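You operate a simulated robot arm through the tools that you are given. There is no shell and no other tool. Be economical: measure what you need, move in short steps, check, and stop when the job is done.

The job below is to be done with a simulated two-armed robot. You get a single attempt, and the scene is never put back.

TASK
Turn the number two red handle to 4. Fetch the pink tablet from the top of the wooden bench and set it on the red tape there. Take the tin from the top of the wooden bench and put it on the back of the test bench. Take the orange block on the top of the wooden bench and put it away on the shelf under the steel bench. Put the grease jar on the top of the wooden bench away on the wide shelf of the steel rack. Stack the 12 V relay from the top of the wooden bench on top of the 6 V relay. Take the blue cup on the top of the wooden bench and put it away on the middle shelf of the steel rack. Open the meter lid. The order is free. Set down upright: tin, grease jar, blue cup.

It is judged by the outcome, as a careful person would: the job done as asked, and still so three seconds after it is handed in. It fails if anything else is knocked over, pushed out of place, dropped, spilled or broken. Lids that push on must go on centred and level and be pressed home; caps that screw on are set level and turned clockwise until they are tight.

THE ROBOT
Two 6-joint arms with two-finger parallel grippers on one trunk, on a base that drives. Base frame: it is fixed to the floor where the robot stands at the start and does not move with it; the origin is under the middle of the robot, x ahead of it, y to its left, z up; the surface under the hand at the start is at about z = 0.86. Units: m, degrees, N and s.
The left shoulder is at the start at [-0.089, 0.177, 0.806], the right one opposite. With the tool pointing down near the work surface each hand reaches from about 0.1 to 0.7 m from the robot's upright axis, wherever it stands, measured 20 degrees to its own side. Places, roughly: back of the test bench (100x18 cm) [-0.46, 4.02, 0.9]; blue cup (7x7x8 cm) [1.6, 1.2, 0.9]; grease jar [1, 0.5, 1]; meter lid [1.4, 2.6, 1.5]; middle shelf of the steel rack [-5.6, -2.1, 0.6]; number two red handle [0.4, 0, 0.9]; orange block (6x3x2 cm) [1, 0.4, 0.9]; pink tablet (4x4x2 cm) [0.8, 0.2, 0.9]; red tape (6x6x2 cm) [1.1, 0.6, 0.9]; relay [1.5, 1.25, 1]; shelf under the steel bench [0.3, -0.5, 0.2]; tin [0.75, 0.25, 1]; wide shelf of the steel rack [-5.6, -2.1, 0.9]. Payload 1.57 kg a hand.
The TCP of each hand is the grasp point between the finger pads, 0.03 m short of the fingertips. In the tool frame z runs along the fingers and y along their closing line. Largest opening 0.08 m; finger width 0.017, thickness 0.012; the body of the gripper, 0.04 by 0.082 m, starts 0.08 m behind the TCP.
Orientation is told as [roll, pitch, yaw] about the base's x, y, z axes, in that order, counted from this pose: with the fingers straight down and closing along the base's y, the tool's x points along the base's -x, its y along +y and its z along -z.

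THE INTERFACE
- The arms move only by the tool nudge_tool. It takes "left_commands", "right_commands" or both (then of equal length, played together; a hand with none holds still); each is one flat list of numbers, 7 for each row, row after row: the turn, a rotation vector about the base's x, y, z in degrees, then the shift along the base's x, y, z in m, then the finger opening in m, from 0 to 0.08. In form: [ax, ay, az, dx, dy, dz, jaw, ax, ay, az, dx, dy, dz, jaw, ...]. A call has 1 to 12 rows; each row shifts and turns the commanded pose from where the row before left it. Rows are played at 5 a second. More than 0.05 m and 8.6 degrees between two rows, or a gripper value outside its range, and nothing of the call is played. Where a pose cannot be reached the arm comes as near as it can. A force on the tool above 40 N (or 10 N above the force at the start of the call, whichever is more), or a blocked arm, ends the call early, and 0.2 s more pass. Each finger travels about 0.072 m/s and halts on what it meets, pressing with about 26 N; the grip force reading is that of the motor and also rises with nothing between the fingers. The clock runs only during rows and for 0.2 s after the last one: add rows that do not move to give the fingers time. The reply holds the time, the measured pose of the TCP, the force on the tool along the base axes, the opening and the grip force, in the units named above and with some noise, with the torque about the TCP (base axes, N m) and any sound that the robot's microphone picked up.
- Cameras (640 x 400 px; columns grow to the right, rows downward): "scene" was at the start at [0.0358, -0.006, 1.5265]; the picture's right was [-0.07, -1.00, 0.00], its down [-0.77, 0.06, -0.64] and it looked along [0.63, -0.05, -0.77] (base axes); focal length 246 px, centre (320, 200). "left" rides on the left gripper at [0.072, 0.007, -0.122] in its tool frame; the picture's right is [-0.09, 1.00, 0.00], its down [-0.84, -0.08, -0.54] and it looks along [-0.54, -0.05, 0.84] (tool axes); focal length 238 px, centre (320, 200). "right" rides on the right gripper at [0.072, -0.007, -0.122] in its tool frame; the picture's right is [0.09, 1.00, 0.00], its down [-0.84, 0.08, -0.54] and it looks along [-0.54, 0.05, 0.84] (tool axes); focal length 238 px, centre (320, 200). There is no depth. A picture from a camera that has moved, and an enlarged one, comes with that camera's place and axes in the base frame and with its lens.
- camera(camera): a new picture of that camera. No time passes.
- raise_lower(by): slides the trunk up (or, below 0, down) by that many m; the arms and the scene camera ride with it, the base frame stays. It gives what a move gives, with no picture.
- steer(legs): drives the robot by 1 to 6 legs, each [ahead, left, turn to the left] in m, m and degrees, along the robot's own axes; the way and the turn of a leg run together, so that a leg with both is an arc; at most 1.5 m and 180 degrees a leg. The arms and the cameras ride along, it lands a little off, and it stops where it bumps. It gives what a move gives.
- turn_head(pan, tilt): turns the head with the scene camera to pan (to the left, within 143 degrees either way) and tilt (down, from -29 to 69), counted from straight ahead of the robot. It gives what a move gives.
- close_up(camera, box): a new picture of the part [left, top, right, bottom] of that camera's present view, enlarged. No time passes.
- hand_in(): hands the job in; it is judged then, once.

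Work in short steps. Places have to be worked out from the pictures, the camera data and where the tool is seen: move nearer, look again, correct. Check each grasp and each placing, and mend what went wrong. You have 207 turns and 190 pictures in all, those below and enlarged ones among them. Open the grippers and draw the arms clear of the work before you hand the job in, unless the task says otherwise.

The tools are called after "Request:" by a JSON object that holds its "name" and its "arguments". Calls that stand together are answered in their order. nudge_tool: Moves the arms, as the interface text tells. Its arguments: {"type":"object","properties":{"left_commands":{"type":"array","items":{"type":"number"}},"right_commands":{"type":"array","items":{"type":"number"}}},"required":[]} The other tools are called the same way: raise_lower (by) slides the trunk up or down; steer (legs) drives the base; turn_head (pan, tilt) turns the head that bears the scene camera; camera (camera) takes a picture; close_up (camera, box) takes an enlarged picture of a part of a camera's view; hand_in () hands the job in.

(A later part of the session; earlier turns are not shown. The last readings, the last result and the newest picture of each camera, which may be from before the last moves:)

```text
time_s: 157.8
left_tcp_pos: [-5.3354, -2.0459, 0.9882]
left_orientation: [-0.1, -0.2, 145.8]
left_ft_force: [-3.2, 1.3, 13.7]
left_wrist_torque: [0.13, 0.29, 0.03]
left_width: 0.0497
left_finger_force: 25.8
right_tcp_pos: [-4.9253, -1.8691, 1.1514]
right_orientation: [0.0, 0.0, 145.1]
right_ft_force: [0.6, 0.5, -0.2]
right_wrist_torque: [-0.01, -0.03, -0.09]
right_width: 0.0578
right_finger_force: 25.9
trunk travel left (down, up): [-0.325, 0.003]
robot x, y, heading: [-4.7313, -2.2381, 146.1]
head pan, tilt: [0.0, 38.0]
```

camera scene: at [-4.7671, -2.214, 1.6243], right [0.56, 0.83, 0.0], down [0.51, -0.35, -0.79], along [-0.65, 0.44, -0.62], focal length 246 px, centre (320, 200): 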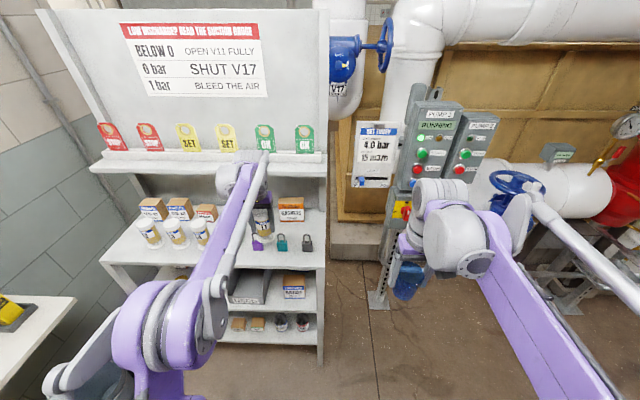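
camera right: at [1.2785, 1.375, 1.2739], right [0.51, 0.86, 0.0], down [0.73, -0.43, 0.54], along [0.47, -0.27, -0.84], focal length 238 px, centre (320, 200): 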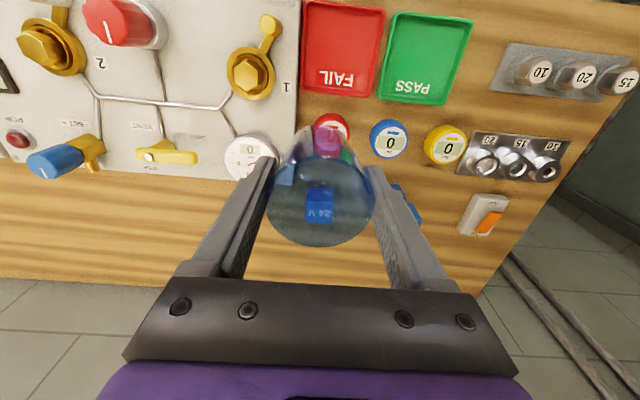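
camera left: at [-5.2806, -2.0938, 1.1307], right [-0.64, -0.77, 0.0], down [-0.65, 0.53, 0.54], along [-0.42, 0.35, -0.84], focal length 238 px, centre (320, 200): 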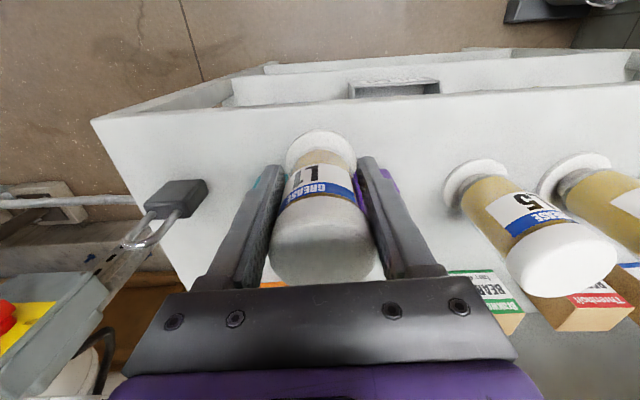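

Contact felt (≈15 N). I open and rise.

Request:
{"name": "nudge_tool", "arguments": {"left_commands": [0, 0, 0, 0, 0, 0.001, 0.054, 0, 0, 0, 0, 0, 0, 0.064, 0, 0, 0, 0, 0, 0, 0.064, 0, 0, 0, 0, 0, 0.03, 0.064, 0, 0, 0, 0, 0, 0.04, 0.064, 0, 0, 0, 0, 0, 0.04, 0.064, 0, 0, 0, 0, 0, 0, 0.064]}}

Request:
{"name": "camera", "arguments": {"camera": "left"}}

Request:
{"name": "close_up", "arguments": {"camera": "scene", "box": [200, 180, 340, 290]}}

```text
time_s: 159.4
left_tcp_pos: [-5.335, -2.049, 1.0981]
left_orientation: [0.1, -0.1, 145.7]
left_ft_force: [0.3, 0.0, -0.1]
left_wrist_torque: [0.01, -0.02, 0.0]
left_width: 0.0642
left_finger_force: 0.2
right_tcp_pos: [-4.9255, -1.8677, 1.1518]
right_orientation: [0.1, 0.0, 145.0]
right_ft_force: [0.1, 0.5, -0.7]
right_wrist_torque: [0.04, 0.0, 0.03]
right_width: 0.0574
right_finger_force: 25.7
trunk travel left (down, up): [-0.325, 0.003]
robot x, y, heading: [-4.7305, -2.2378, 145.9]
head pan, tilt: [0.0, 38.0]
```

```text
97 pictures are left
camera left: at [-5.2807, -2.0938, 1.2206], right [-0.64, -0.77, 0.0], down [-0.65, 0.53, 0.54], along [-0.42, 0.35, -0.84], focal length 238 px, centre (320, 200)
```

left: 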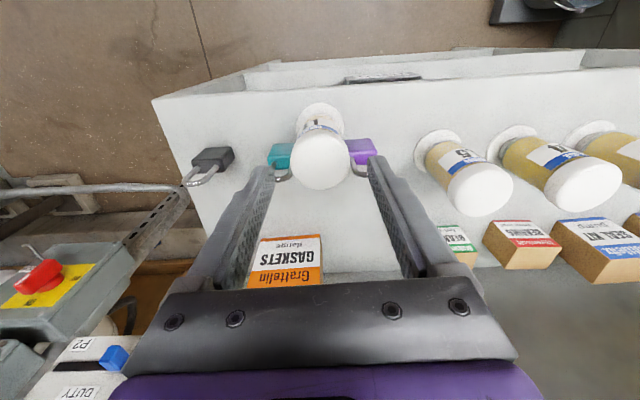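

```text
3.64 times, centred on (270, 235) of scene
camera zoom: at [-4.768, -2.2135, 1.6242], right [0.56, 0.83, 0.0], down [0.51, -0.35, -0.79], along [-0.65, 0.44, -0.62], focal length 896 px, centre (502, 73)
```

zoom: 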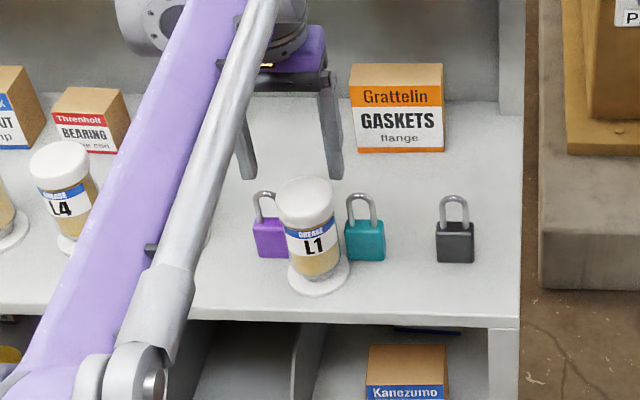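

Jar stands upright on the wide shelf. For the cup I need a slanted grasp to get under the wide shelf, so I first set it temporarily on the wide shelf front before the black padlock, (−5.252, −1.935). I retract the left hand and bring the cup over.

Request:
{"name": "nudge_tool", "arguments": {"left_commands": [0, 0, 0, 0.0332, -0.0224, 0.012, 0.064, 0, 0, 0, 0.0332, -0.0224, 0.012, 0.064, 0, 0, 0, 0.0332, -0.0224, 0.012, 0.064, 0, 0, 0, 0.0332, -0.0224, 0.012, 0.064, 0, 0, 0, 0.0332, -0.0224, 0.012, 0.064, 0, 0, 0, 0.0332, -0.0224, 0.012, 0.064, 0, 0, 0, 0.0332, -0.0224, 0.012, 0.064, 0, 0, 0, 0.0332, -0.0224, 0.012, 0.064, 0, 0, 0, 0, 0, 0, 0.064, 0, 0, 0, 0, 0, 0, 0.064, 0, 0, 0, 0, 0, 0, 0.064], "right_commands": [0, 0, 0, 0, 0, 0, 0.04, 0, 0, 0, 0, 0, 0, 0.04, 0, 0, 0, -0.0408, -0.0084, -0.0113, 0.04, 0, 0, 0, -0.0408, -0.0084, -0.0113, 0.04, 0, 0, 0, -0.0408, -0.0084, -0.0113, 0.04, 0, 0, 0, -0.0408, -0.0084, -0.0113, 0.04, 0, 0, 0, -0.0408, -0.0084, -0.0113, 0.04, 0, 0, 0, -0.0408, -0.0084, -0.0113, 0.04, 0, 0, 0, -0.0408, -0.0084, -0.0113, 0.04, 0, 0, 0, -0.0408, -0.0084, -0.0113, 0.04, 0, 0, 0, 0, 0, 0, 0.04]}}

Request:
{"name": "camera", "arguments": {"camera": "right"}}

Request:
{"name": "camera", "arguments": {"camera": "scene"}}

```text
time_s: 161.8
left_tcp_pos: [-5.068, -2.2264, 1.1933]
left_orientation: [0.0, -0.2, 145.8]
left_ft_force: [0.5, 0.1, -0.3]
left_wrist_torque: [0.0, 0.02, 0.04]
left_width: 0.0639
left_finger_force: 0.1
right_tcp_pos: [-5.2492, -1.937, 1.0618]
right_orientation: [-0.1, 0.0, 145.0]
right_ft_force: [0.6, -0.6, -0.3]
right_wrist_torque: [0.0, -0.02, 0.01]
right_width: 0.0577
right_finger_force: 25.7
trunk travel left (down, up): [-0.325, 0.003]
robot x, y, heading: [-4.7348, -2.2354, 145.8]
head pan, tilt: [0.0, 38.0]
```

```text
95 pictures are left
camera right: at [-5.1858, -1.9734, 1.1839], right [-0.5, -0.87, 0.0], down [-0.73, 0.42, 0.54], along [-0.47, 0.27, -0.84], focal length 238 px, centre (320, 200)
```

right: 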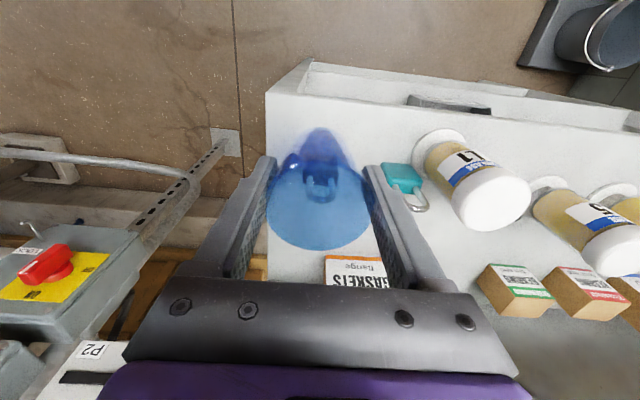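

```text
94 pictures are left
camera scene: at [-4.7666, -2.2136, 1.6243], right [0.56, 0.83, 0.0], down [0.51, -0.35, -0.79], along [-0.65, 0.44, -0.62], focal length 246 px, centre (320, 200)
```

scene: 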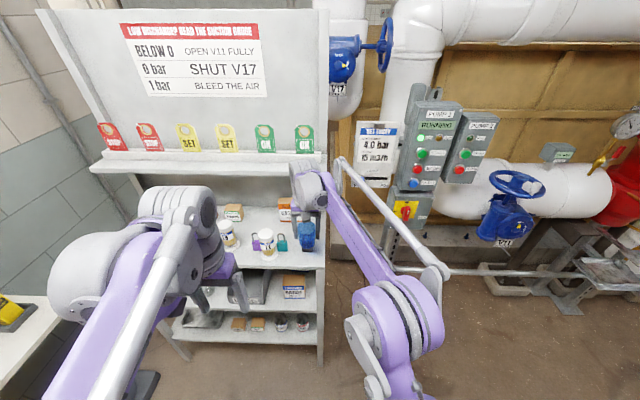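

Cup is over the spot with the black padlock behind it. I lower it to contact.

Request:
{"name": "nudge_tool", "arguments": {"right_commands": [0, 0, 0, 0, 0, -0.03, 0.04, 0, 0, 0, 0, 0, -0.025, 0.04, 0, 0, 0, 0, 0, -0.012, 0.04, 0, 0, 0, 0, 0, -0.005, 0.04, 0, 0, 0, 0, 0, -0.003, 0.04, 0, 0, 0, 0, 0, -0.003, 0.04, 0, 0, 0, 0, 0, 0, 0.04]}}

Request:
{"name": "close_up", "arguments": {"camera": "scene", "box": [220, 180, 360, 290]}}

```text
time_s: 163.4
left_tcp_pos: [-5.0701, -2.2259, 1.1941]
left_orientation: [0.0, -0.1, 145.8]
left_ft_force: [0.1, 0.1, 0.6]
left_wrist_torque: [0.0, 0.02, 0.03]
left_width: 0.0644
left_finger_force: 0.0
right_tcp_pos: [-5.252, -1.9342, 0.9842]
right_orientation: [0.0, 0.0, 145.0]
right_ft_force: [-0.1, -1.1, -0.7]
right_wrist_torque: [-0.02, -0.02, 0.03]
right_width: 0.0573
right_finger_force: 25.9
trunk travel left (down, up): [-0.325, 0.003]
robot x, y, heading: [-4.728, -2.2393, 146.0]
head pan, tilt: [0.0, 38.0]
```

```text
3.64 times, centred on (290, 235) of scene
camera zoom: at [-4.7679, -2.2135, 1.6243], right [0.56, 0.83, 0.0], down [0.51, -0.35, -0.79], along [-0.65, 0.44, -0.62], focal length 896 px, centre (429, 73)
```

zoom: 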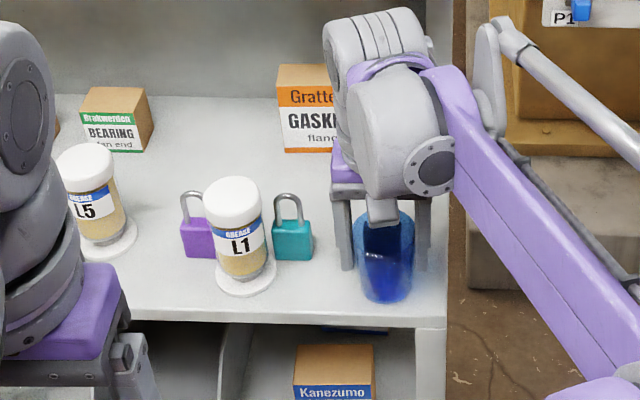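

Nearly down, no contact yet; I continue with small steps.

Request:
{"name": "nudge_tool", "arguments": {"right_commands": [0, 0, 0, 0, 0, -0.003, 0.04, 0, 0, 0, 0, 0, -0.003, 0.04, 0, 0, 0, 0, 0, 0, 0.04]}}

```text
time_s: 164.2
left_tcp_pos: [-5.0684, -2.2279, 1.1952]
left_orientation: [0.0, -0.2, 145.8]
left_ft_force: [0.0, 0.0, -0.5]
left_wrist_torque: [0.04, 0.0, -0.03]
left_width: 0.0639
left_finger_force: 0.1
right_tcp_pos: [-5.2519, -1.9348, 0.9784]
right_orientation: [0.1, 0.0, 145.0]
right_ft_force: [-1.4, 0.1, 14.9]
right_wrist_torque: [0.02, 0.02, 0.03]
right_width: 0.0577
right_finger_force: 26.1
trunk travel left (down, up): [-0.325, 0.003]
robot x, y, heading: [-4.736, -2.2371, 146.1]
head pan, tilt: [0.0, 38.0]
```

Contact. I open, rise above the cup, then tilt the hand 45° forward while drawing back.

Request:
{"name": "nudge_tool", "arguments": {"right_commands": [0, 0, 0, 0, 0, 0.001, 0.065, 0, 0, 0, 0, 0, 0, 0.08, 0, 0, 0, 0, 0, 0, 0.08, 0, 0, 0, 0, 0, 0.035, 0.08, 0, 0, 0, 0, 0, 0.04, 0.08, 4.19, 6.22, 0, 0.009, -0.006, 0, 0.08, 4.19, 6.22, 0, 0.009, -0.006, 0, 0.08, 4.19, 6.22, 0, 0.009, -0.006, 0, 0.08, 4.19, 6.22, 0, 0.009, -0.006, 0, 0.08, 4.19, 6.22, 0, 0.009, -0.006, 0, 0.08, 4.19, 6.22, 0, 0.009, -0.006, 0, 0.08, 0, 0, 0, 0, 0, 0, 0.08]}}

Request:
{"name": "camera", "arguments": {"camera": "right"}}

Request:
{"name": "close_up", "arguments": {"camera": "scene", "box": [220, 160, 420, 320]}}

```text
time_s: 166.8
left_tcp_pos: [-5.0698, -2.2252, 1.194]
left_orientation: [0.0, -0.1, 145.8]
left_ft_force: [0.0, 1.2, 0.2]
left_wrist_torque: [-0.04, 0.02, -0.01]
left_width: 0.0639
left_finger_force: 0.1
right_tcp_pos: [-5.1973, -1.9727, 1.0539]
right_orientation: [1.0, -44.9, 144.6]
right_ft_force: [-0.6, -0.4, 0.2]
right_wrist_torque: [0.0, 0.02, -0.01]
right_width: 0.08
right_finger_force: 0.1
trunk travel left (down, up): [-0.325, 0.003]
robot x, y, heading: [-4.7308, -2.2366, 146.1]
head pan, tilt: [0.0, 38.0]
```

```text
92 pictures are left
camera right: at [-5.0795, -2.0442, 1.0889], right [-0.51, -0.86, -0.05], down [-0.21, 0.06, 0.98], along [-0.83, 0.51, -0.21], focal length 238 px, centre (320, 200)
```

right: 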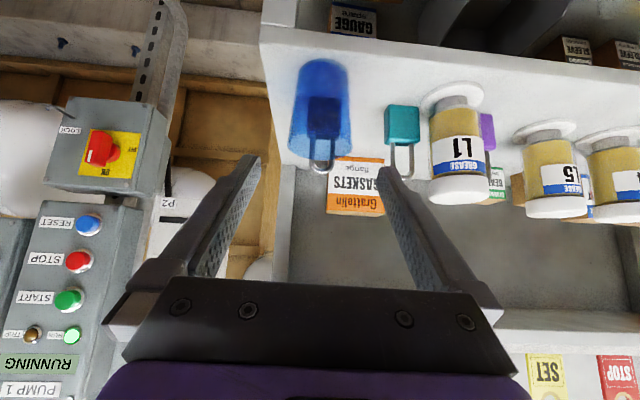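

```text
2.50 times, centred on (320, 240) of scene
camera zoom: at [-4.7683, -2.2133, 1.6243], right [0.56, 0.83, 0.0], down [0.51, -0.35, -0.79], along [-0.65, 0.44, -0.62], focal length 616 px, centre (320, 100)
```

zoom: 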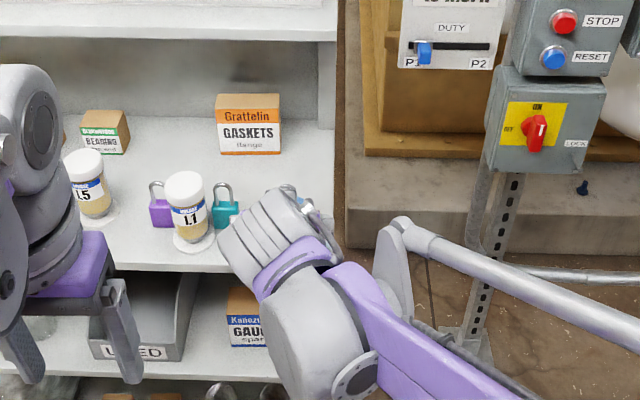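

Cup is laterally centred between the fingers. I advance diagonally so the fingers straddle it, then look.

Request:
{"name": "nudge_tool", "arguments": {"right_commands": [0, 0, 0, -0.0182, 0.0126, -0.028, 0.08, 0, 0, 0, -0.0182, 0.0126, -0.028, 0.08, 0, 0, 0, -0.0182, 0.0126, -0.028, 0.08, 0, 0, 0, 0, 0, 0, 0.08]}}

Request:
{"name": "camera", "arguments": {"camera": "right"}}

```text
time_s: 167.8
left_tcp_pos: [-5.0677, -2.226, 1.1938]
left_orientation: [0.0, -0.1, 145.8]
left_ft_force: [0.6, 0.4, -0.2]
left_wrist_torque: [0.0, 0.01, 0.0]
left_width: 0.064
left_finger_force: 0.0
right_tcp_pos: [-5.2517, -1.9339, 0.9701]
right_orientation: [0.9, -44.9, 144.6]
right_ft_force: [-0.2, -0.5, -0.7]
right_wrist_torque: [0.0, -0.03, -0.02]
right_width: 0.0796
right_finger_force: 0.1
trunk travel left (down, up): [-0.325, 0.003]
robot x, y, heading: [-4.7335, -2.2394, 145.7]
head pan, tilt: [0.0, 38.0]
```

```text
90 pictures are left
camera right: at [-5.133, -2.0073, 1.0054], right [-0.51, -0.86, -0.05], down [-0.21, 0.07, 0.98], along [-0.83, 0.51, -0.21], focal length 238 px, centre (320, 200)
```

right: 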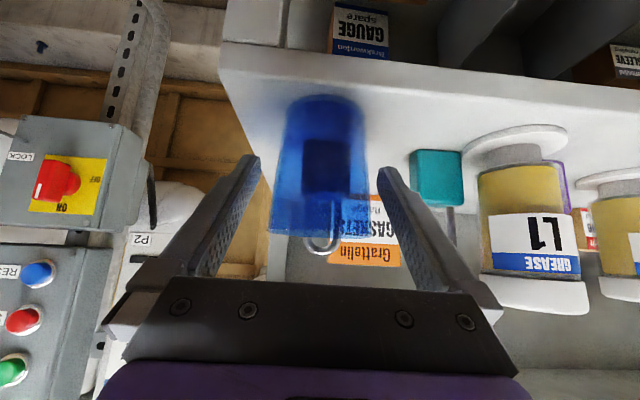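

Fingers straddle the cup. I close and lift 2 cm.

Request:
{"name": "nudge_tool", "arguments": {"right_commands": [0, 0, 0, 0, 0, 0, 0.06, 0, 0, 0, 0, 0, 0, 0.04, 0, 0, 0, 0, 0, 0, 0.035, 0, 0, 0, 0, 0, 0, 0.035, 0, 0, 0, 0, 0, 0, 0.035, 0, 0, 0, 0, 0, 0.02, 0.035, 0, 0, 0, 0, 0, 0, 0.035]}}

Request:
{"name": "camera", "arguments": {"camera": "right"}}

```text
time_s: 169.4
left_tcp_pos: [-5.0687, -2.2263, 1.1955]
left_orientation: [0.0, -0.1, 145.8]
left_ft_force: [0.3, 1.0, 0.4]
left_wrist_torque: [0.0, 0.02, -0.02]
left_width: 0.0638
left_finger_force: 0.0
right_tcp_pos: [-5.2522, -1.9339, 0.9905]
right_orientation: [1.0, -44.9, 144.6]
right_ft_force: [-0.4, -0.9, -1.5]
right_wrist_torque: [0.01, -0.01, 0.0]
right_width: 0.0567
right_finger_force: 26.8
trunk travel left (down, up): [-0.325, 0.003]
robot x, y, heading: [-4.7318, -2.2357, 146.1]
head pan, tilt: [0.0, 38.0]
```

```text
89 pictures are left
camera right: at [-5.1332, -2.0066, 1.0258], right [-0.51, -0.86, -0.05], down [-0.21, 0.07, 0.98], along [-0.83, 0.51, -0.21], focal length 238 px, centre (320, 200)
```

right: 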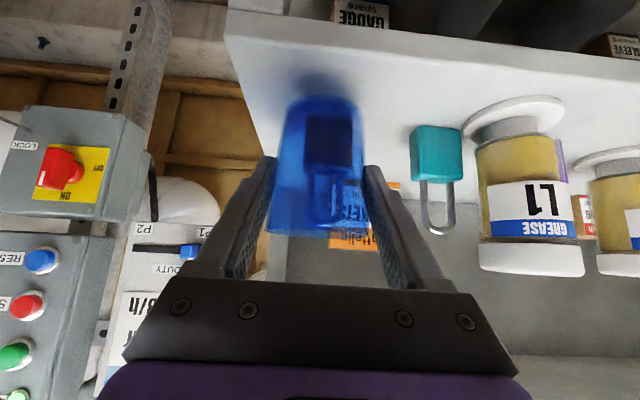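

Cup regrasped at a slant. I back away 0.25 m and lower the trunk by 0.25 to work at the middle shelf, then look.

Request:
{"name": "steer", "arguments": {"legs": [[-0.25, 0, 0]]}}

Request:
{"name": "raise_lower", "arguments": {"by": -0.25}}

Request:
{"name": "turn_head", "arguments": {"pan": 8, "tilt": 40}}

Request:
{"name": "camera", "arguments": {"camera": "scene"}}

Request:
{"name": "camera", "arguments": {"camera": "right"}}

```text
time_s: 171.2
left_tcp_pos: [-4.8632, -2.3665, 1.194]
left_orientation: [0.0, -0.1, 146.0]
left_ft_force: [0.1, 1.2, 0.7]
left_wrist_torque: [0.02, -0.04, 0.01]
left_width: 0.064
left_finger_force: 0.1
right_tcp_pos: [-5.0479, -2.0737, 0.9914]
right_orientation: [0.9, -45.0, 144.8]
right_ft_force: [0.3, 0.4, 0.2]
right_wrist_torque: [0.02, 0.01, 0.0]
right_width: 0.0564
right_finger_force: 26.2
trunk travel left (down, up): [-0.325, 0.003]
robot x, y, heading: [-4.5272, -2.3783, 146.2]
head pan, tilt: [0.0, 38.0]
```

```text
time_s: 173.8
left_tcp_pos: [-4.8634, -2.3667, 0.945]
left_orientation: [0.1, 0.0, 145.9]
left_ft_force: [-0.6, 0.0, 0.3]
left_wrist_torque: [0.01, 0.0, 0.01]
left_width: 0.0637
left_finger_force: 0.1
right_tcp_pos: [-5.0477, -2.0751, 0.7406]
right_orientation: [1.0, -44.9, 144.9]
right_ft_force: [-0.2, -0.2, 0.2]
right_wrist_torque: [-0.02, 0.01, 0.05]
right_width: 0.0567
right_finger_force: 26.0
trunk travel left (down, up): [-0.075, 0.253]
robot x, y, heading: [-4.5261, -2.3746, 146.2]
head pan, tilt: [0.0, 38.0]
```

```text
time_s: 174.5
left_tcp_pos: [-4.8627, -2.366, 0.9442]
left_orientation: [0.0, -0.1, 145.9]
left_ft_force: [-0.6, -0.3, -0.5]
left_wrist_torque: [0.03, 0.0, 0.01]
left_width: 0.0639
left_finger_force: 0.1
right_tcp_pos: [-5.0479, -2.0755, 0.7403]
right_orientation: [1.0, -45.1, 144.8]
right_ft_force: [-0.8, 1.3, -0.8]
right_wrist_torque: [0.01, -0.02, 0.01]
right_width: 0.0564
right_finger_force: 26.2
trunk travel left (down, up): [-0.075, 0.253]
robot x, y, heading: [-4.527, -2.3776, 146.0]
head pan, tilt: [8.0, 40.0]
```

```text
88 pictures are left
camera scene: at [-4.5937, -2.3455, 1.3619], right [0.44, 0.9, 0.0], down [0.58, -0.28, -0.77], along [-0.69, 0.34, -0.64], focal length 246 px, centre (320, 200)
```

scene: 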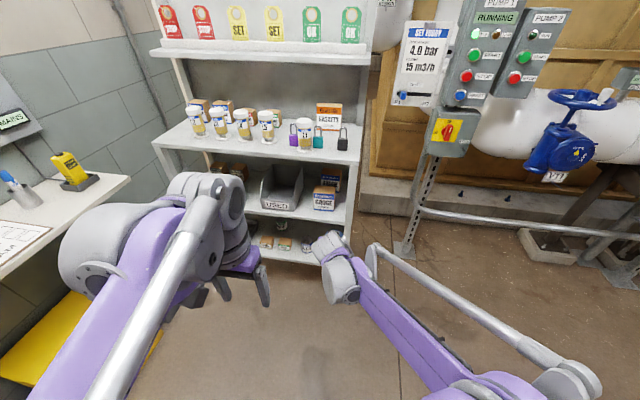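

```text
87 pictures are left
camera right: at [-4.9278, -2.1471, 0.7757], right [-0.51, -0.86, -0.05], down [-0.21, 0.06, 0.98], along [-0.83, 0.51, -0.21], focal length 238 px, centre (320, 200)
```

right: 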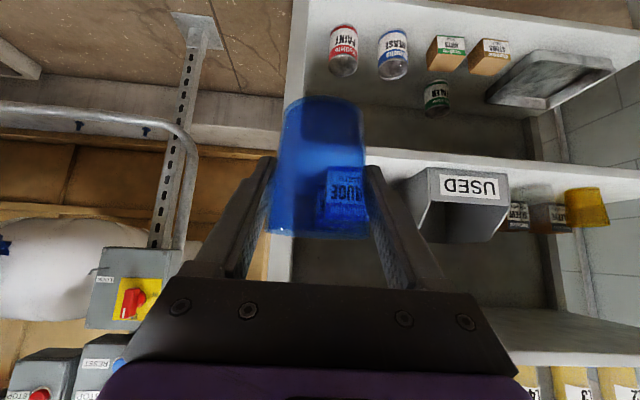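

I enlarge the middle shelf in the right camera's view.

Request:
{"name": "close_up", "arguments": {"camera": "right", "box": [280, 120, 640, 300]}}

Request:
{"name": "close_up", "arguments": {"camera": "scene", "box": [150, 130, 370, 270]}}

```text
1.78 times, centred on (460, 210) of right
camera zoom: at [-4.9278, -2.1471, 0.7757], right [-0.51, -0.86, -0.05], down [-0.21, 0.06, 0.98], along [-0.83, 0.51, -0.21], focal length 424 px, centre (71, 182)
```

zoom: 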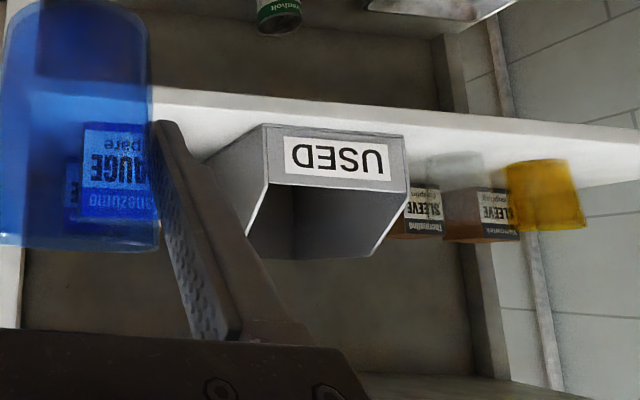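

```text
2.86 times, centred on (260, 200) of scene
camera zoom: at [-4.5937, -2.3455, 1.3619], right [0.44, 0.9, 0.0], down [0.58, -0.28, -0.77], along [-0.69, 0.34, -0.64], focal length 704 px, centre (491, 200)
```

zoom: 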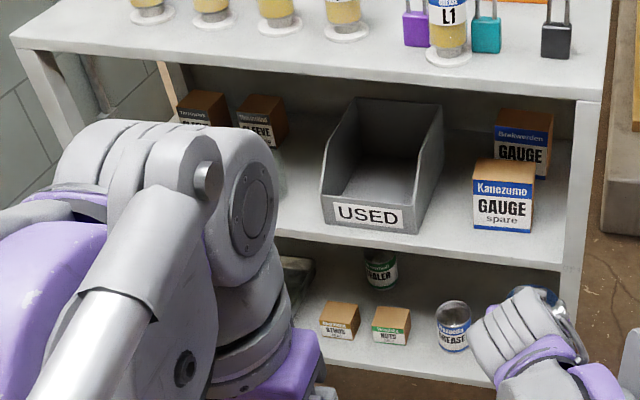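

There is an ~8 cm gap between the USED bin and the GAUGE box; I aim at (−5.338, −2.060), 4 cm inside the front edge (shelf z≈0.61). I lift the left hand out of the way, shift the base 6 cm left and the right hand 9 cm left.

Request:
{"name": "nudge_tool", "arguments": {"left_commands": [0, 0, 0, 0, 0, 0.05, 0.064, 0, 0, 0, 0, 0, 0.05, 0.064, 0, 0, 0, 0, 0, 0.05, 0.064, 0, 0, 0, 0.01, -0.01, 0, 0.064], "right_commands": [0, 0, 0, 0, 0, 0, 0.035, 0, 0, 0, -0.0168, -0.0249, 0, 0.035, 0, 0, 0, -0.0168, -0.0249, 0, 0.035, 0, 0, 0, -0.0168, -0.0249, 0, 0.035]}}

Request:
{"name": "steer", "arguments": {"legs": [[0, 0.06, 0]]}}

Request:
{"name": "camera", "arguments": {"camera": "right"}}

Request:
{"name": "camera", "arguments": {"camera": "scene"}}

```text
time_s: 175.5
left_tcp_pos: [-4.8545, -2.3762, 1.0964]
left_orientation: [0.0, -0.2, 146.0]
left_ft_force: [0.0, -0.2, 0.3]
left_wrist_torque: [0.07, -0.02, -0.02]
left_width: 0.0641
left_finger_force: 0.0
right_tcp_pos: [-5.0974, -2.1519, 0.7394]
right_orientation: [1.0, -45.0, 144.9]
right_ft_force: [-0.4, 0.3, -0.4]
right_wrist_torque: [0.0, 0.03, -0.02]
right_width: 0.0564
right_finger_force: 25.4
trunk travel left (down, up): [-0.075, 0.253]
robot x, y, heading: [-4.527, -2.375, 146.2]
head pan, tilt: [8.0, 40.0]
```

```text
time_s: 176.7
left_tcp_pos: [-4.8883, -2.4261, 1.095]
left_orientation: [0.0, -0.1, 146.1]
left_ft_force: [-0.1, 0.3, 0.2]
left_wrist_torque: [0.01, -0.04, -0.04]
left_width: 0.0642
left_finger_force: 0.0
right_tcp_pos: [-5.1295, -2.1987, 0.7402]
right_orientation: [1.1, -45.0, 144.8]
right_ft_force: [0.1, -0.6, -0.4]
right_wrist_torque: [0.0, -0.02, 0.0]
right_width: 0.0566
right_finger_force: 26.0
trunk travel left (down, up): [-0.075, 0.253]
robot x, y, heading: [-4.5631, -2.4259, 146.0]
head pan, tilt: [8.0, 40.0]
```

```text
84 pictures are left
camera right: at [-5.011, -2.2723, 0.7758], right [-0.51, -0.86, -0.05], down [-0.21, 0.06, 0.98], along [-0.83, 0.51, -0.21], focal length 238 px, centre (320, 200)
```

right: 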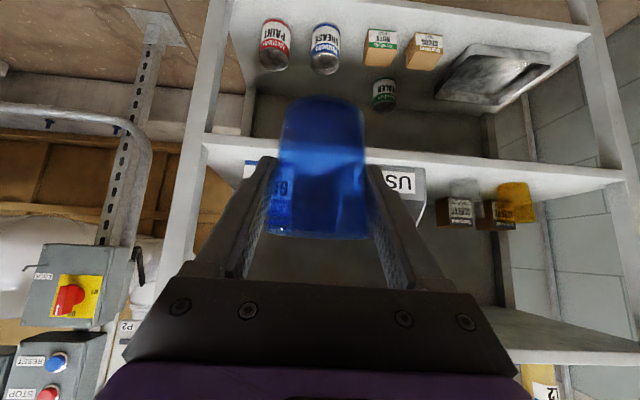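

```text
83 pictures are left
camera scene: at [-4.6273, -2.3954, 1.3618], right [0.44, 0.9, 0.0], down [0.58, -0.28, -0.77], along [-0.69, 0.34, -0.64], focal length 246 px, centre (320, 200)
```

scene: 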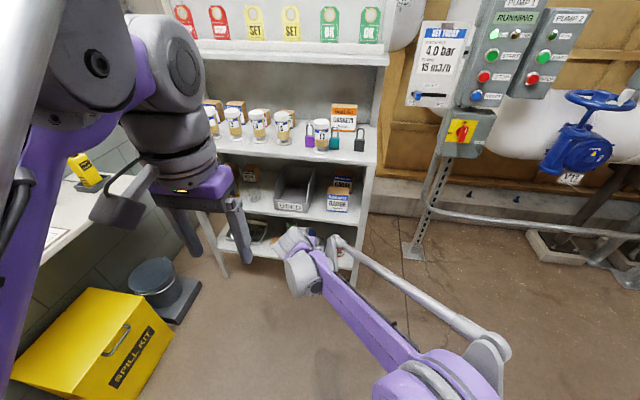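

Lateral alignment is right (l≈−4.69). I drive 0.19 ahead, then check.

Request:
{"name": "steer", "arguments": {"legs": [[0.19, 0, 0]]}}

Request:
{"name": "camera", "arguments": {"camera": "right"}}

Request:
{"name": "close_up", "arguments": {"camera": "scene", "box": [200, 130, 400, 290]}}

```text
time_s: 178.2
left_tcp_pos: [-5.0468, -2.318, 1.0968]
left_orientation: [0.1, -0.1, 145.9]
left_ft_force: [-0.6, -0.3, -0.7]
left_wrist_torque: [-0.01, -0.05, 0.0]
left_width: 0.0639
left_finger_force: 0.1
right_tcp_pos: [-5.288, -2.0914, 0.74]
right_orientation: [1.0, -45.0, 144.7]
right_ft_force: [0.8, -0.6, 0.5]
right_wrist_torque: [0.0, 0.04, -0.01]
right_width: 0.0565
right_finger_force: 26.4
trunk travel left (down, up): [-0.075, 0.253]
robot x, y, heading: [-4.7167, -2.3192, 146.2]
head pan, tilt: [8.0, 40.0]
```

```text
82 pictures are left
camera right: at [-5.1687, -2.1652, 0.7756], right [-0.51, -0.86, -0.05], down [-0.21, 0.07, 0.98], along [-0.83, 0.51, -0.21], focal length 238 px, centre (320, 200)
```

right: 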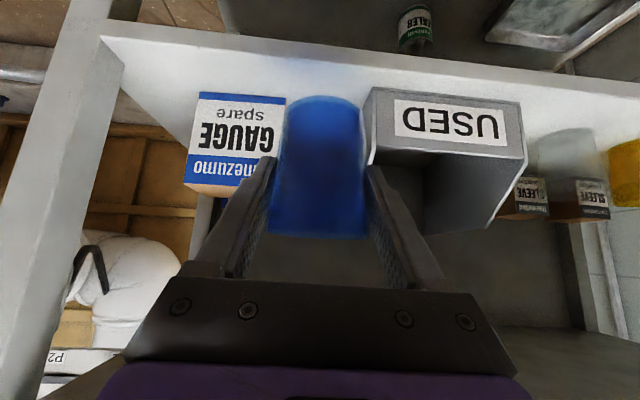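

```text
2.50 times, centred on (300, 210) of scene
camera zoom: at [-4.7854, -2.2881, 1.3618], right [0.44, 0.9, 0.0], down [0.58, -0.28, -0.77], along [-0.69, 0.34, -0.64], focal length 616 px, centre (370, 175)
```

zoom: 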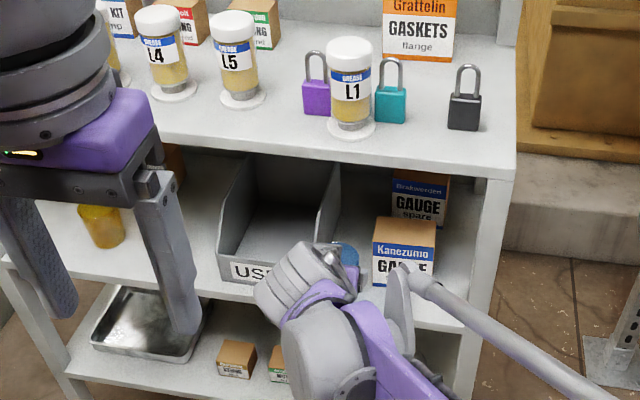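

Cup is centred on the gap. I move in 5.5 cm and down 6 cm.

Request:
{"name": "nudge_tool", "arguments": {"right_commands": [0, 0, 0, -0.0152, 0.0102, -0.02, 0.035, 0, 0, 0, -0.0152, 0.0102, -0.02, 0.035, 0, 0, 0, -0.0152, 0.0102, -0.02, 0.035, 0, 0, 0, 0, 0, 0, 0.035]}}

Request:
{"name": "camera", "arguments": {"camera": "right"}}

```text
time_s: 179.2
left_tcp_pos: [-5.0458, -2.3184, 1.0952]
left_orientation: [-0.1, -0.2, 146.0]
left_ft_force: [1.1, 0.0, 0.3]
left_wrist_torque: [-0.01, -0.01, 0.01]
left_width: 0.0642
left_finger_force: 0.1
right_tcp_pos: [-5.3324, -2.0628, 0.6791]
right_orientation: [1.0, -45.0, 144.7]
right_ft_force: [-0.6, 0.5, -1.0]
right_wrist_torque: [0.04, 0.01, 0.0]
right_width: 0.0564
right_finger_force: 25.5
trunk travel left (down, up): [-0.075, 0.253]
robot x, y, heading: [-4.7174, -2.3186, 146.1]
head pan, tilt: [8.0, 40.0]
```

```text
80 pictures are left
camera right: at [-5.2138, -2.1346, 0.7144], right [-0.51, -0.86, -0.05], down [-0.21, 0.06, 0.98], along [-0.83, 0.51, -0.21], focal length 238 px, centre (320, 200)
```

right: 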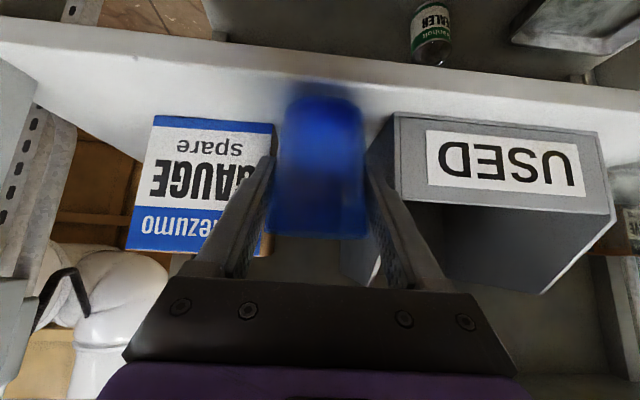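

The gap centre is ~8 mm more to the left; I correct, go 6 mm further in, and lower to contact.

Request:
{"name": "nudge_tool", "arguments": {"right_commands": [0, 0, 0, -0.0045, -0.0066, 0, 0.035, 0, 0, 0, -0.005, 0.0034, -0.006, 0.035, 0, 0, 0, 0, 0, -0.005, 0.035, 0, 0, 0, 0, 0, -0.003, 0.035, 0, 0, 0, 0, 0, -0.003, 0.035, 0, 0, 0, 0, 0, 0, 0.035]}}

Request:
{"name": "camera", "arguments": {"camera": "right"}}

```text
time_s: 180.2
left_tcp_pos: [-5.0429, -2.319, 1.0959]
left_orientation: [0.0, -0.2, 145.9]
left_ft_force: [0.2, 0.2, 0.2]
left_wrist_torque: [0.0, -0.03, 0.03]
left_width: 0.0638
left_finger_force: 0.0
right_tcp_pos: [-5.3413, -2.0667, 0.6725]
right_orientation: [1.3, -45.3, 144.6]
right_ft_force: [6.3, -0.3, 22.9]
right_wrist_torque: [-0.8, 0.66, 0.15]
right_width: 0.0563
right_finger_force: 25.6
trunk travel left (down, up): [-0.075, 0.253]
robot x, y, heading: [-4.7154, -2.3172, 146.2]
head pan, tilt: [8.0, 40.0]
stopped in row 4 (right hand): the force on the tool passed its limit at 43 N (the readings are from after the stop); the commanded pose is now the measured one
```

```text
79 pictures are left
camera right: at [-5.2224, -2.1389, 0.7079], right [-0.51, -0.86, -0.05], down [-0.2, 0.06, 0.98], along [-0.84, 0.51, -0.21], focal length 238 px, centre (320, 200)
```

right: 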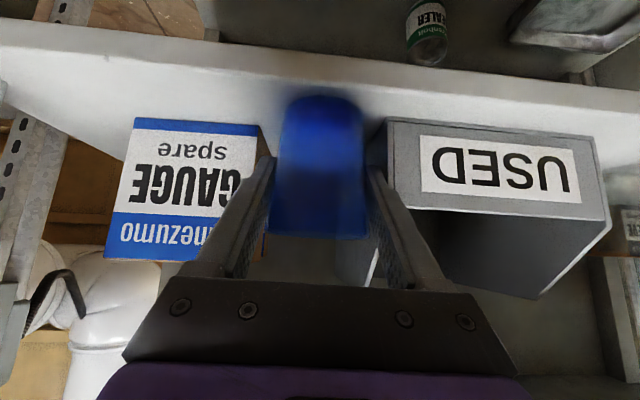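

The torque suggests the left finger met the bin's wall rather than the cup meeting the shelf. I rise 6 mm, shift 7 mm right, and lower gently.

Request:
{"name": "nudge_tool", "arguments": {"right_commands": [0, 0, 0, 0, 0, 0.006, 0.035, 0, 0, 0, 0.0039, 0.0058, 0, 0.035, 0, 0, 0, 0, 0, 0, 0.035]}}

Request:
{"name": "close_up", "arguments": {"camera": "right", "box": [220, 60, 440, 220]}}

```text
time_s: 181.0
left_tcp_pos: [-5.045, -2.3182, 1.0956]
left_orientation: [0.0, -0.1, 146.0]
left_ft_force: [-0.7, 0.3, 0.0]
left_wrist_torque: [0.01, 0.03, 0.01]
left_width: 0.0638
left_finger_force: 0.0
right_tcp_pos: [-5.3375, -2.0604, 0.6757]
right_orientation: [1.0, -45.1, 144.7]
right_ft_force: [0.2, -0.1, -0.5]
right_wrist_torque: [-0.04, -0.04, 0.0]
right_width: 0.0564
right_finger_force: 26.3
trunk travel left (down, up): [-0.075, 0.253]
robot x, y, heading: [-4.7167, -2.3198, 146.0]
head pan, tilt: [8.0, 40.0]
```

```text
2.50 times, centred on (330, 140) of right
camera zoom: at [-5.2183, -2.1319, 0.711], right [-0.51, -0.86, -0.05], down [-0.21, 0.06, 0.98], along [-0.83, 0.51, -0.21], focal length 596 px, centre (295, 350)
```

zoom: 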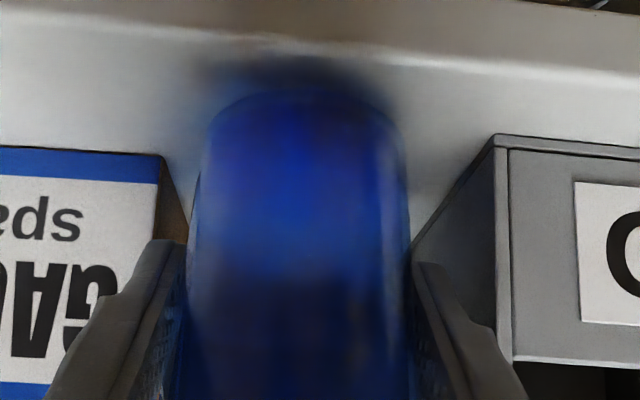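

Clear picture: the cup is just above the shelf with space both sides. I lower in 1.5 mm steps.

Request:
{"name": "nudge_tool", "arguments": {"right_commands": [0, 0, 0, 0, 0, -0.002, 0.035, 0, 0, 0, 0, 0, -0.0015, 0.035, 0, 0, 0, 0, 0, 0, 0.035]}}

```text
time_s: 181.8
left_tcp_pos: [-5.0458, -2.318, 1.0949]
left_orientation: [0.0, -0.1, 146.0]
left_ft_force: [0.4, -1.1, 0.2]
left_wrist_torque: [0.01, 0.03, 0.03]
left_width: 0.064
left_finger_force: 0.0
right_tcp_pos: [-5.3378, -2.0589, 0.6722]
right_orientation: [1.2, -45.2, 144.8]
right_ft_force: [0.5, 0.5, -0.2]
right_wrist_torque: [-0.01, -0.02, -0.03]
right_width: 0.0564
right_finger_force: 26.2
trunk travel left (down, up): [-0.075, 0.253]
robot x, y, heading: [-4.7163, -2.3175, 146.1]
head pan, tilt: [8.0, 40.0]
```

No force here at the same height, so the earlier contact was something at the left. Continue lowering.

Request:
{"name": "nudge_tool", "arguments": {"right_commands": [0, 0, 0, 0, 0, -0.003, 0.035, 0, 0, 0, 0, 0, -0.002, 0.035, 0, 0, 0, 0, 0, -0.002, 0.035, 0, 0, 0, 0, 0, 0, 0.035]}}

Request:
{"name": "close_up", "arguments": {"camera": "right", "box": [100, 40, 640, 300]}}

```text
time_s: 182.8
left_tcp_pos: [-5.0447, -2.3181, 1.0947]
left_orientation: [0.0, -0.1, 145.9]
left_ft_force: [-0.6, -0.7, 0.5]
left_wrist_torque: [-0.01, 0.02, 0.0]
left_width: 0.064
left_finger_force: 0.0
right_tcp_pos: [-5.3387, -2.0612, 0.6675]
right_orientation: [1.2, -45.2, 144.7]
right_ft_force: [-1.5, -0.2, 12.7]
right_wrist_torque: [0.05, 0.0, 0.01]
right_width: 0.0561
right_finger_force: 26.4
trunk travel left (down, up): [-0.075, 0.253]
robot x, y, heading: [-4.7186, -2.3216, 146.1]
head pan, tilt: [8.0, 40.0]
```

```text
1.19 times, centred on (370, 170) of right
camera zoom: at [-5.2192, -2.133, 0.7014], right [-0.51, -0.86, -0.05], down [-0.2, 0.06, 0.98], along [-0.84, 0.51, -0.21], focal length 282 px, centre (261, 236)
```

zoom: 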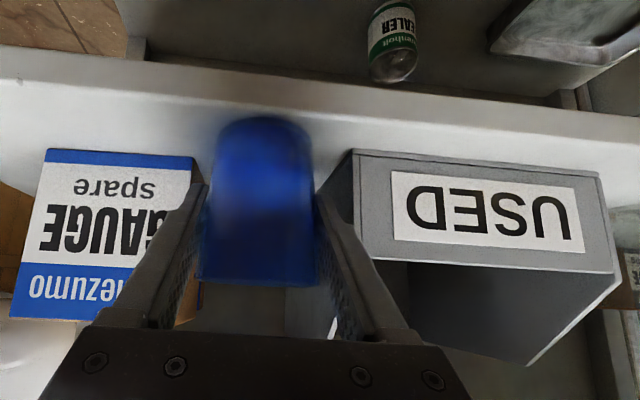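

Clean contact with the shelf (13 N, no torque). I open slightly and draw straight back.

Request:
{"name": "nudge_tool", "arguments": {"right_commands": [0, 0, 0, 0, 0, 0.0005, 0.058, 0, 0, 0, 0, 0, 0, 0.064, 0, 0, 0, 0, 0, 0, 0.066, 0, 0, 0, 0.0166, -0.0112, 0.004, 0.066, 0, 0, 0, 0.0249, -0.0168, 0.008, 0.066, 0, 0, 0, 0.0332, -0.0224, 0.01, 0.066, 0, 0, 0, 0.0332, -0.0224, 0.01, 0.066, 0, 0, 0, 0, 0, 0, 0.066]}}

Request:
{"name": "camera", "arguments": {"camera": "right"}}

```text
time_s: 184.6
left_tcp_pos: [-5.0442, -2.3168, 1.0951]
left_orientation: [0.0, 0.0, 145.9]
left_ft_force: [-0.2, -0.1, 0.0]
left_wrist_torque: [0.05, 0.01, -0.03]
left_width: 0.0639
left_finger_force: 0.0
right_tcp_pos: [-5.2307, -2.1346, 0.6977]
right_orientation: [1.2, -45.1, 144.7]
right_ft_force: [-0.1, 0.4, -0.6]
right_wrist_torque: [0.0, -0.02, -0.01]
right_width: 0.0662
right_finger_force: 0.1
trunk travel left (down, up): [-0.075, 0.253]
robot x, y, heading: [-4.7186, -2.3154, 146.1]
head pan, tilt: [8.0, 40.0]
```

```text
76 pictures are left
camera right: at [-5.111, -2.2059, 0.7334], right [-0.51, -0.86, -0.05], down [-0.21, 0.06, 0.98], along [-0.83, 0.51, -0.21], focal length 238 px, centre (320, 200)
```

right: 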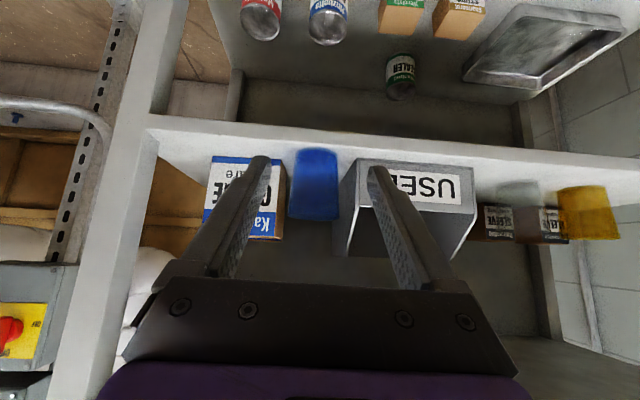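

The cup stands upright between bin and box. I back off, raise the trunk and level the right hand again.

Request:
{"name": "steer", "arguments": {"legs": [[-0.6, 0, 0]]}}

Request:
{"name": "raise_lower", "arguments": {"by": 0.25}}

Request:
{"name": "nudge_tool", "arguments": {"right_commands": [-4.19, -6.22, 0, 0.012, -0.008, 0.03, 0.08, -4.19, -6.22, 0, 0.012, -0.008, 0.03, 0.08, -4.19, -6.22, 0, 0.012, -0.008, 0.03, 0.08, -4.19, -6.22, 0, 0.012, -0.008, 0.03, 0.08, -4.19, -6.22, 0, 0.012, -0.008, 0.03, 0.08, -4.19, -6.22, 0, 0.012, -0.008, 0.03, 0.08, 0, 0, 0, 0.02, 0.03, 0.03, 0.08, 0, 0, 0, 0.02, 0.03, 0, 0.08, 0, 0, 0, 0.02, 0.03, 0, 0.08, 0, 0, 0, 0.02, 0.03, 0, 0.08]}}

```text
time_s: 187.9
left_tcp_pos: [-4.5582, -2.6475, 1.0957]
left_orientation: [0.0, -0.1, 145.6]
left_ft_force: [-0.1, 0.4, 0.7]
left_wrist_torque: [-0.02, 0.01, 0.01]
left_width: 0.0641
left_finger_force: 0.1
right_tcp_pos: [-4.7421, -2.4611, 0.6973]
right_orientation: [1.2, -45.2, 144.4]
right_ft_force: [0.0, -0.2, 0.8]
right_wrist_torque: [0.01, 0.01, -0.02]
right_width: 0.0661
right_finger_force: 0.2
trunk travel left (down, up): [-0.075, 0.253]
robot x, y, heading: [-4.2286, -2.6546, 145.4]
head pan, tilt: [8.0, 40.0]
```

```text
time_s: 190.5
left_tcp_pos: [-4.5587, -2.6481, 1.3447]
left_orientation: [0.1, -0.2, 145.5]
left_ft_force: [0.2, -0.2, -0.1]
left_wrist_torque: [0.03, 0.04, 0.01]
left_width: 0.064
left_finger_force: 0.1
right_tcp_pos: [-4.7402, -2.4623, 0.9469]
right_orientation: [1.2, -45.1, 144.4]
right_ft_force: [0.7, -0.5, -0.5]
right_wrist_torque: [0.03, 0.02, 0.01]
right_width: 0.0661
right_finger_force: 0.1
trunk travel left (down, up): [-0.325, 0.003]
robot x, y, heading: [-4.2293, -2.6476, 145.6]
head pan, tilt: [8.0, 40.0]
```

```text
time_s: 192.7
left_tcp_pos: [-4.5562, -2.6462, 1.3451]
left_orientation: [0.2, -0.2, 145.4]
left_ft_force: [0.5, 0.6, -0.5]
left_wrist_torque: [-0.01, 0.03, 0.03]
left_width: 0.0641
left_finger_force: 0.0
right_tcp_pos: [-4.5875, -2.3873, 1.1589]
right_orientation: [0.1, -0.3, 144.9]
right_ft_force: [-1.0, -0.1, 1.0]
right_wrist_torque: [-0.02, 0.0, -0.01]
right_width: 0.0801
right_finger_force: 0.0
trunk travel left (down, up): [-0.325, 0.003]
robot x, y, heading: [-4.2303, -2.6516, 145.7]
head pan, tilt: [8.0, 40.0]
```

Next the tin. I drive back toward the wooden bench.

Request:
{"name": "steer", "arguments": {"legs": [[0, 0, -103.5], [1.5, 0, 0], [1.5, 0, 0], [1.5, 0, 0], [1.0, 0, 0], [0, 0, -76]]}}

Request:
{"name": "turn_head", "arguments": {"pan": 0, "tilt": 35}}

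Request:
{"name": "camera", "arguments": {"camera": "scene"}}

```text
time_s: 226.4
left_tcp_pos: [-0.2006, 1.4025, 1.3456]
left_orientation: [-0.1, -0.1, -28.2]
left_ft_force: [-0.5, 0.1, 0.1]
left_wrist_torque: [0.0, -0.01, -0.02]
left_width: 0.064
left_finger_force: 0.0
right_tcp_pos: [-0.142, 1.148, 1.16]
right_orientation: [-0.1, -0.2, -28.9]
right_ft_force: [-0.2, -0.8, -0.4]
right_wrist_torque: [0.04, -0.02, -0.01]
right_width: 0.0801
right_finger_force: 0.1
trunk travel left (down, up): [-0.325, 0.003]
robot x, y, heading: [-0.5282, 1.3695, -27.9]
head pan, tilt: [8.0, 40.0]
```

```text
time_s: 227.1
left_tcp_pos: [-0.2027, 1.4025, 1.3452]
left_orientation: [-0.1, -0.1, -28.2]
left_ft_force: [0.3, 0.5, 0.3]
left_wrist_torque: [-0.05, -0.01, 0.0]
left_width: 0.0639
left_finger_force: 0.1
right_tcp_pos: [-0.1414, 1.1478, 1.1583]
right_orientation: [-0.1, -0.2, -28.9]
right_ft_force: [-0.2, 0.4, -1.0]
right_wrist_torque: [0.0, -0.04, 0.01]
right_width: 0.08
right_finger_force: 0.1
trunk travel left (down, up): [-0.325, 0.003]
robot x, y, heading: [-0.5266, 1.3683, -28.2]
head pan, tilt: [0.0, 35.0]
```

```text
75 pictures are left
camera scene: at [-0.4883, 1.3491, 1.6288], right [-0.47, -0.88, 0.0], down [-0.51, 0.27, -0.82], along [0.72, -0.39, -0.57], focal length 246 px, centre (320, 200)
```

scene: 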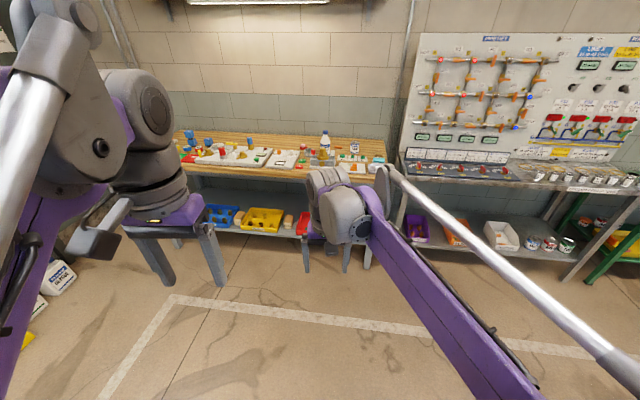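

I close in on the bench at the tin.

Request:
{"name": "steer", "arguments": {"legs": [[0, 0, -5.8], [1.12, 0.03, 0]]}}

Request:
{"name": "turn_head", "arguments": {"pan": 0, "tilt": 50}}

Request:
{"name": "camera", "arguments": {"camera": "scene"}}

Request:
{"name": "camera", "arguments": {"camera": "right"}}

```text
time_s: 233.3
left_tcp_pos: [0.7289, 0.7718, 1.345]
left_orientation: [0.0, -0.1, -34.6]
left_ft_force: [-0.7, 0.1, 0.3]
left_wrist_torque: [-0.02, -0.03, -0.01]
left_width: 0.064
left_finger_force: 0.0
right_tcp_pos: [0.7606, 0.5112, 1.1592]
right_orientation: [0.0, -0.1, -35.4]
right_ft_force: [-0.8, -0.6, 0.3]
right_wrist_torque: [0.01, -0.01, 0.02]
right_width: 0.0803
right_finger_force: 0.0
trunk travel left (down, up): [-0.325, 0.003]
robot x, y, heading: [0.3995, 0.7762, -34.5]
head pan, tilt: [0.0, 35.0]
```

```text
time_s: 234.0
left_tcp_pos: [0.7297, 0.7712, 1.3451]
left_orientation: [0.1, -0.1, -34.6]
left_ft_force: [0.1, -0.6, -0.1]
left_wrist_torque: [-0.01, 0.02, -0.03]
left_width: 0.0639
left_finger_force: 0.1
right_tcp_pos: [0.7606, 0.5114, 1.1604]
right_orientation: [-0.1, -0.2, -35.3]
right_ft_force: [0.8, 1.0, -0.1]
right_wrist_torque: [0.0, -0.01, -0.02]
right_width: 0.08
right_finger_force: 0.0
trunk travel left (down, up): [-0.325, 0.003]
robot x, y, heading: [0.4011, 0.775, -34.5]
head pan, tilt: [0.0, 50.0]
```

```text
74 pictures are left
camera scene: at [0.4289, 0.7559, 1.6072], right [-0.57, -0.82, 0.0], down [-0.63, 0.43, -0.64], along [0.53, -0.36, -0.77], focal length 246 px, centre (320, 200)
```

scene: 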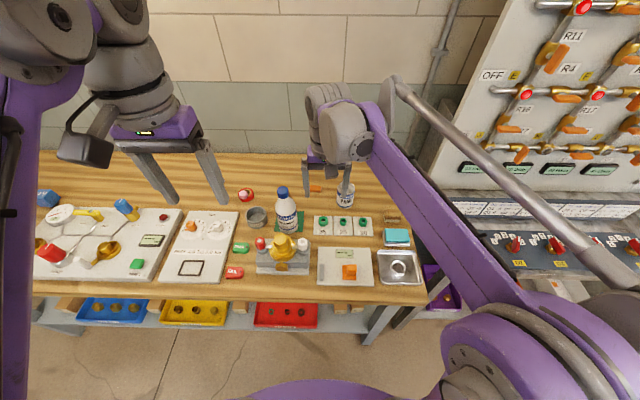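

```text
73 pictures are left
camera right: at [0.699, 0.5471, 1.2813], right [0.5, 0.87, 0.0], down [0.73, -0.42, 0.54], along [0.47, -0.27, -0.84], focal length 238 px, centre (320, 200)
```

right: 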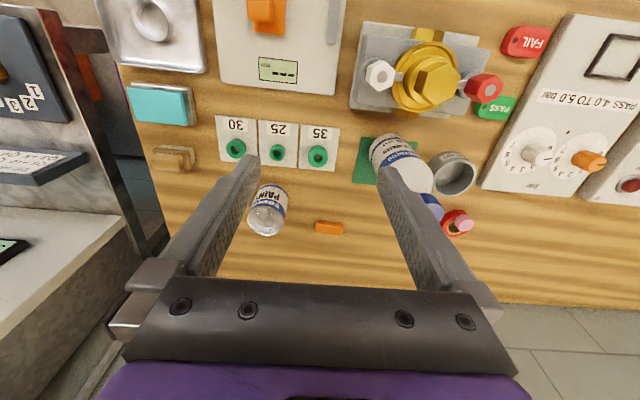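

Tin at about (0.866, 0.343), ~6.5 cm wide. I move the right hand over it at z≈1.06.

Request:
{"name": "nudge_tool", "arguments": {"right_commands": [0, 0, 0, 0.021, -0.0337, -0.02, 0.08, 0, 0, 0, 0.021, -0.0337, -0.02, 0.08, 0, 0, 0, 0.021, -0.0337, -0.02, 0.08, 0, 0, 0, 0.021, -0.0337, -0.02, 0.08, 0, 0, 0, 0.021, -0.0337, -0.02, 0.08, 0, 0, 0, 0, 0, 0, 0.08]}}

Request:
{"name": "camera", "arguments": {"camera": "right"}}

```text
time_s: 235.4
left_tcp_pos: [0.7289, 0.7712, 1.3459]
left_orientation: [0.0, -0.2, -34.6]
left_ft_force: [-1.0, 0.1, 0.5]
left_wrist_torque: [-0.02, -0.01, -0.01]
left_width: 0.0638
left_finger_force: 0.1
right_tcp_pos: [0.8629, 0.3412, 1.0572]
right_orientation: [-0.1, -0.1, -35.3]
right_ft_force: [0.2, -0.2, -0.6]
right_wrist_torque: [0.01, -0.02, 0.0]
right_width: 0.0797
right_finger_force: 0.1
trunk travel left (down, up): [-0.325, 0.003]
robot x, y, heading: [0.4018, 0.7729, -34.5]
head pan, tilt: [0.0, 50.0]
```

```text
72 pictures are left
camera right: at [0.8018, 0.3767, 1.1806], right [0.5, 0.87, 0.0], down [0.73, -0.42, 0.54], along [0.47, -0.27, -0.84], focal length 238 px, centre (320, 200)
```

right: 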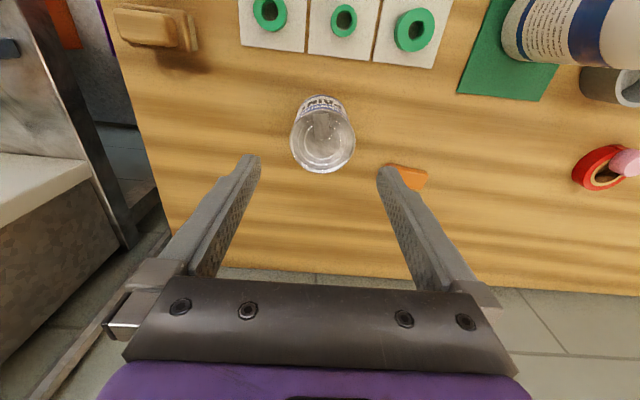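

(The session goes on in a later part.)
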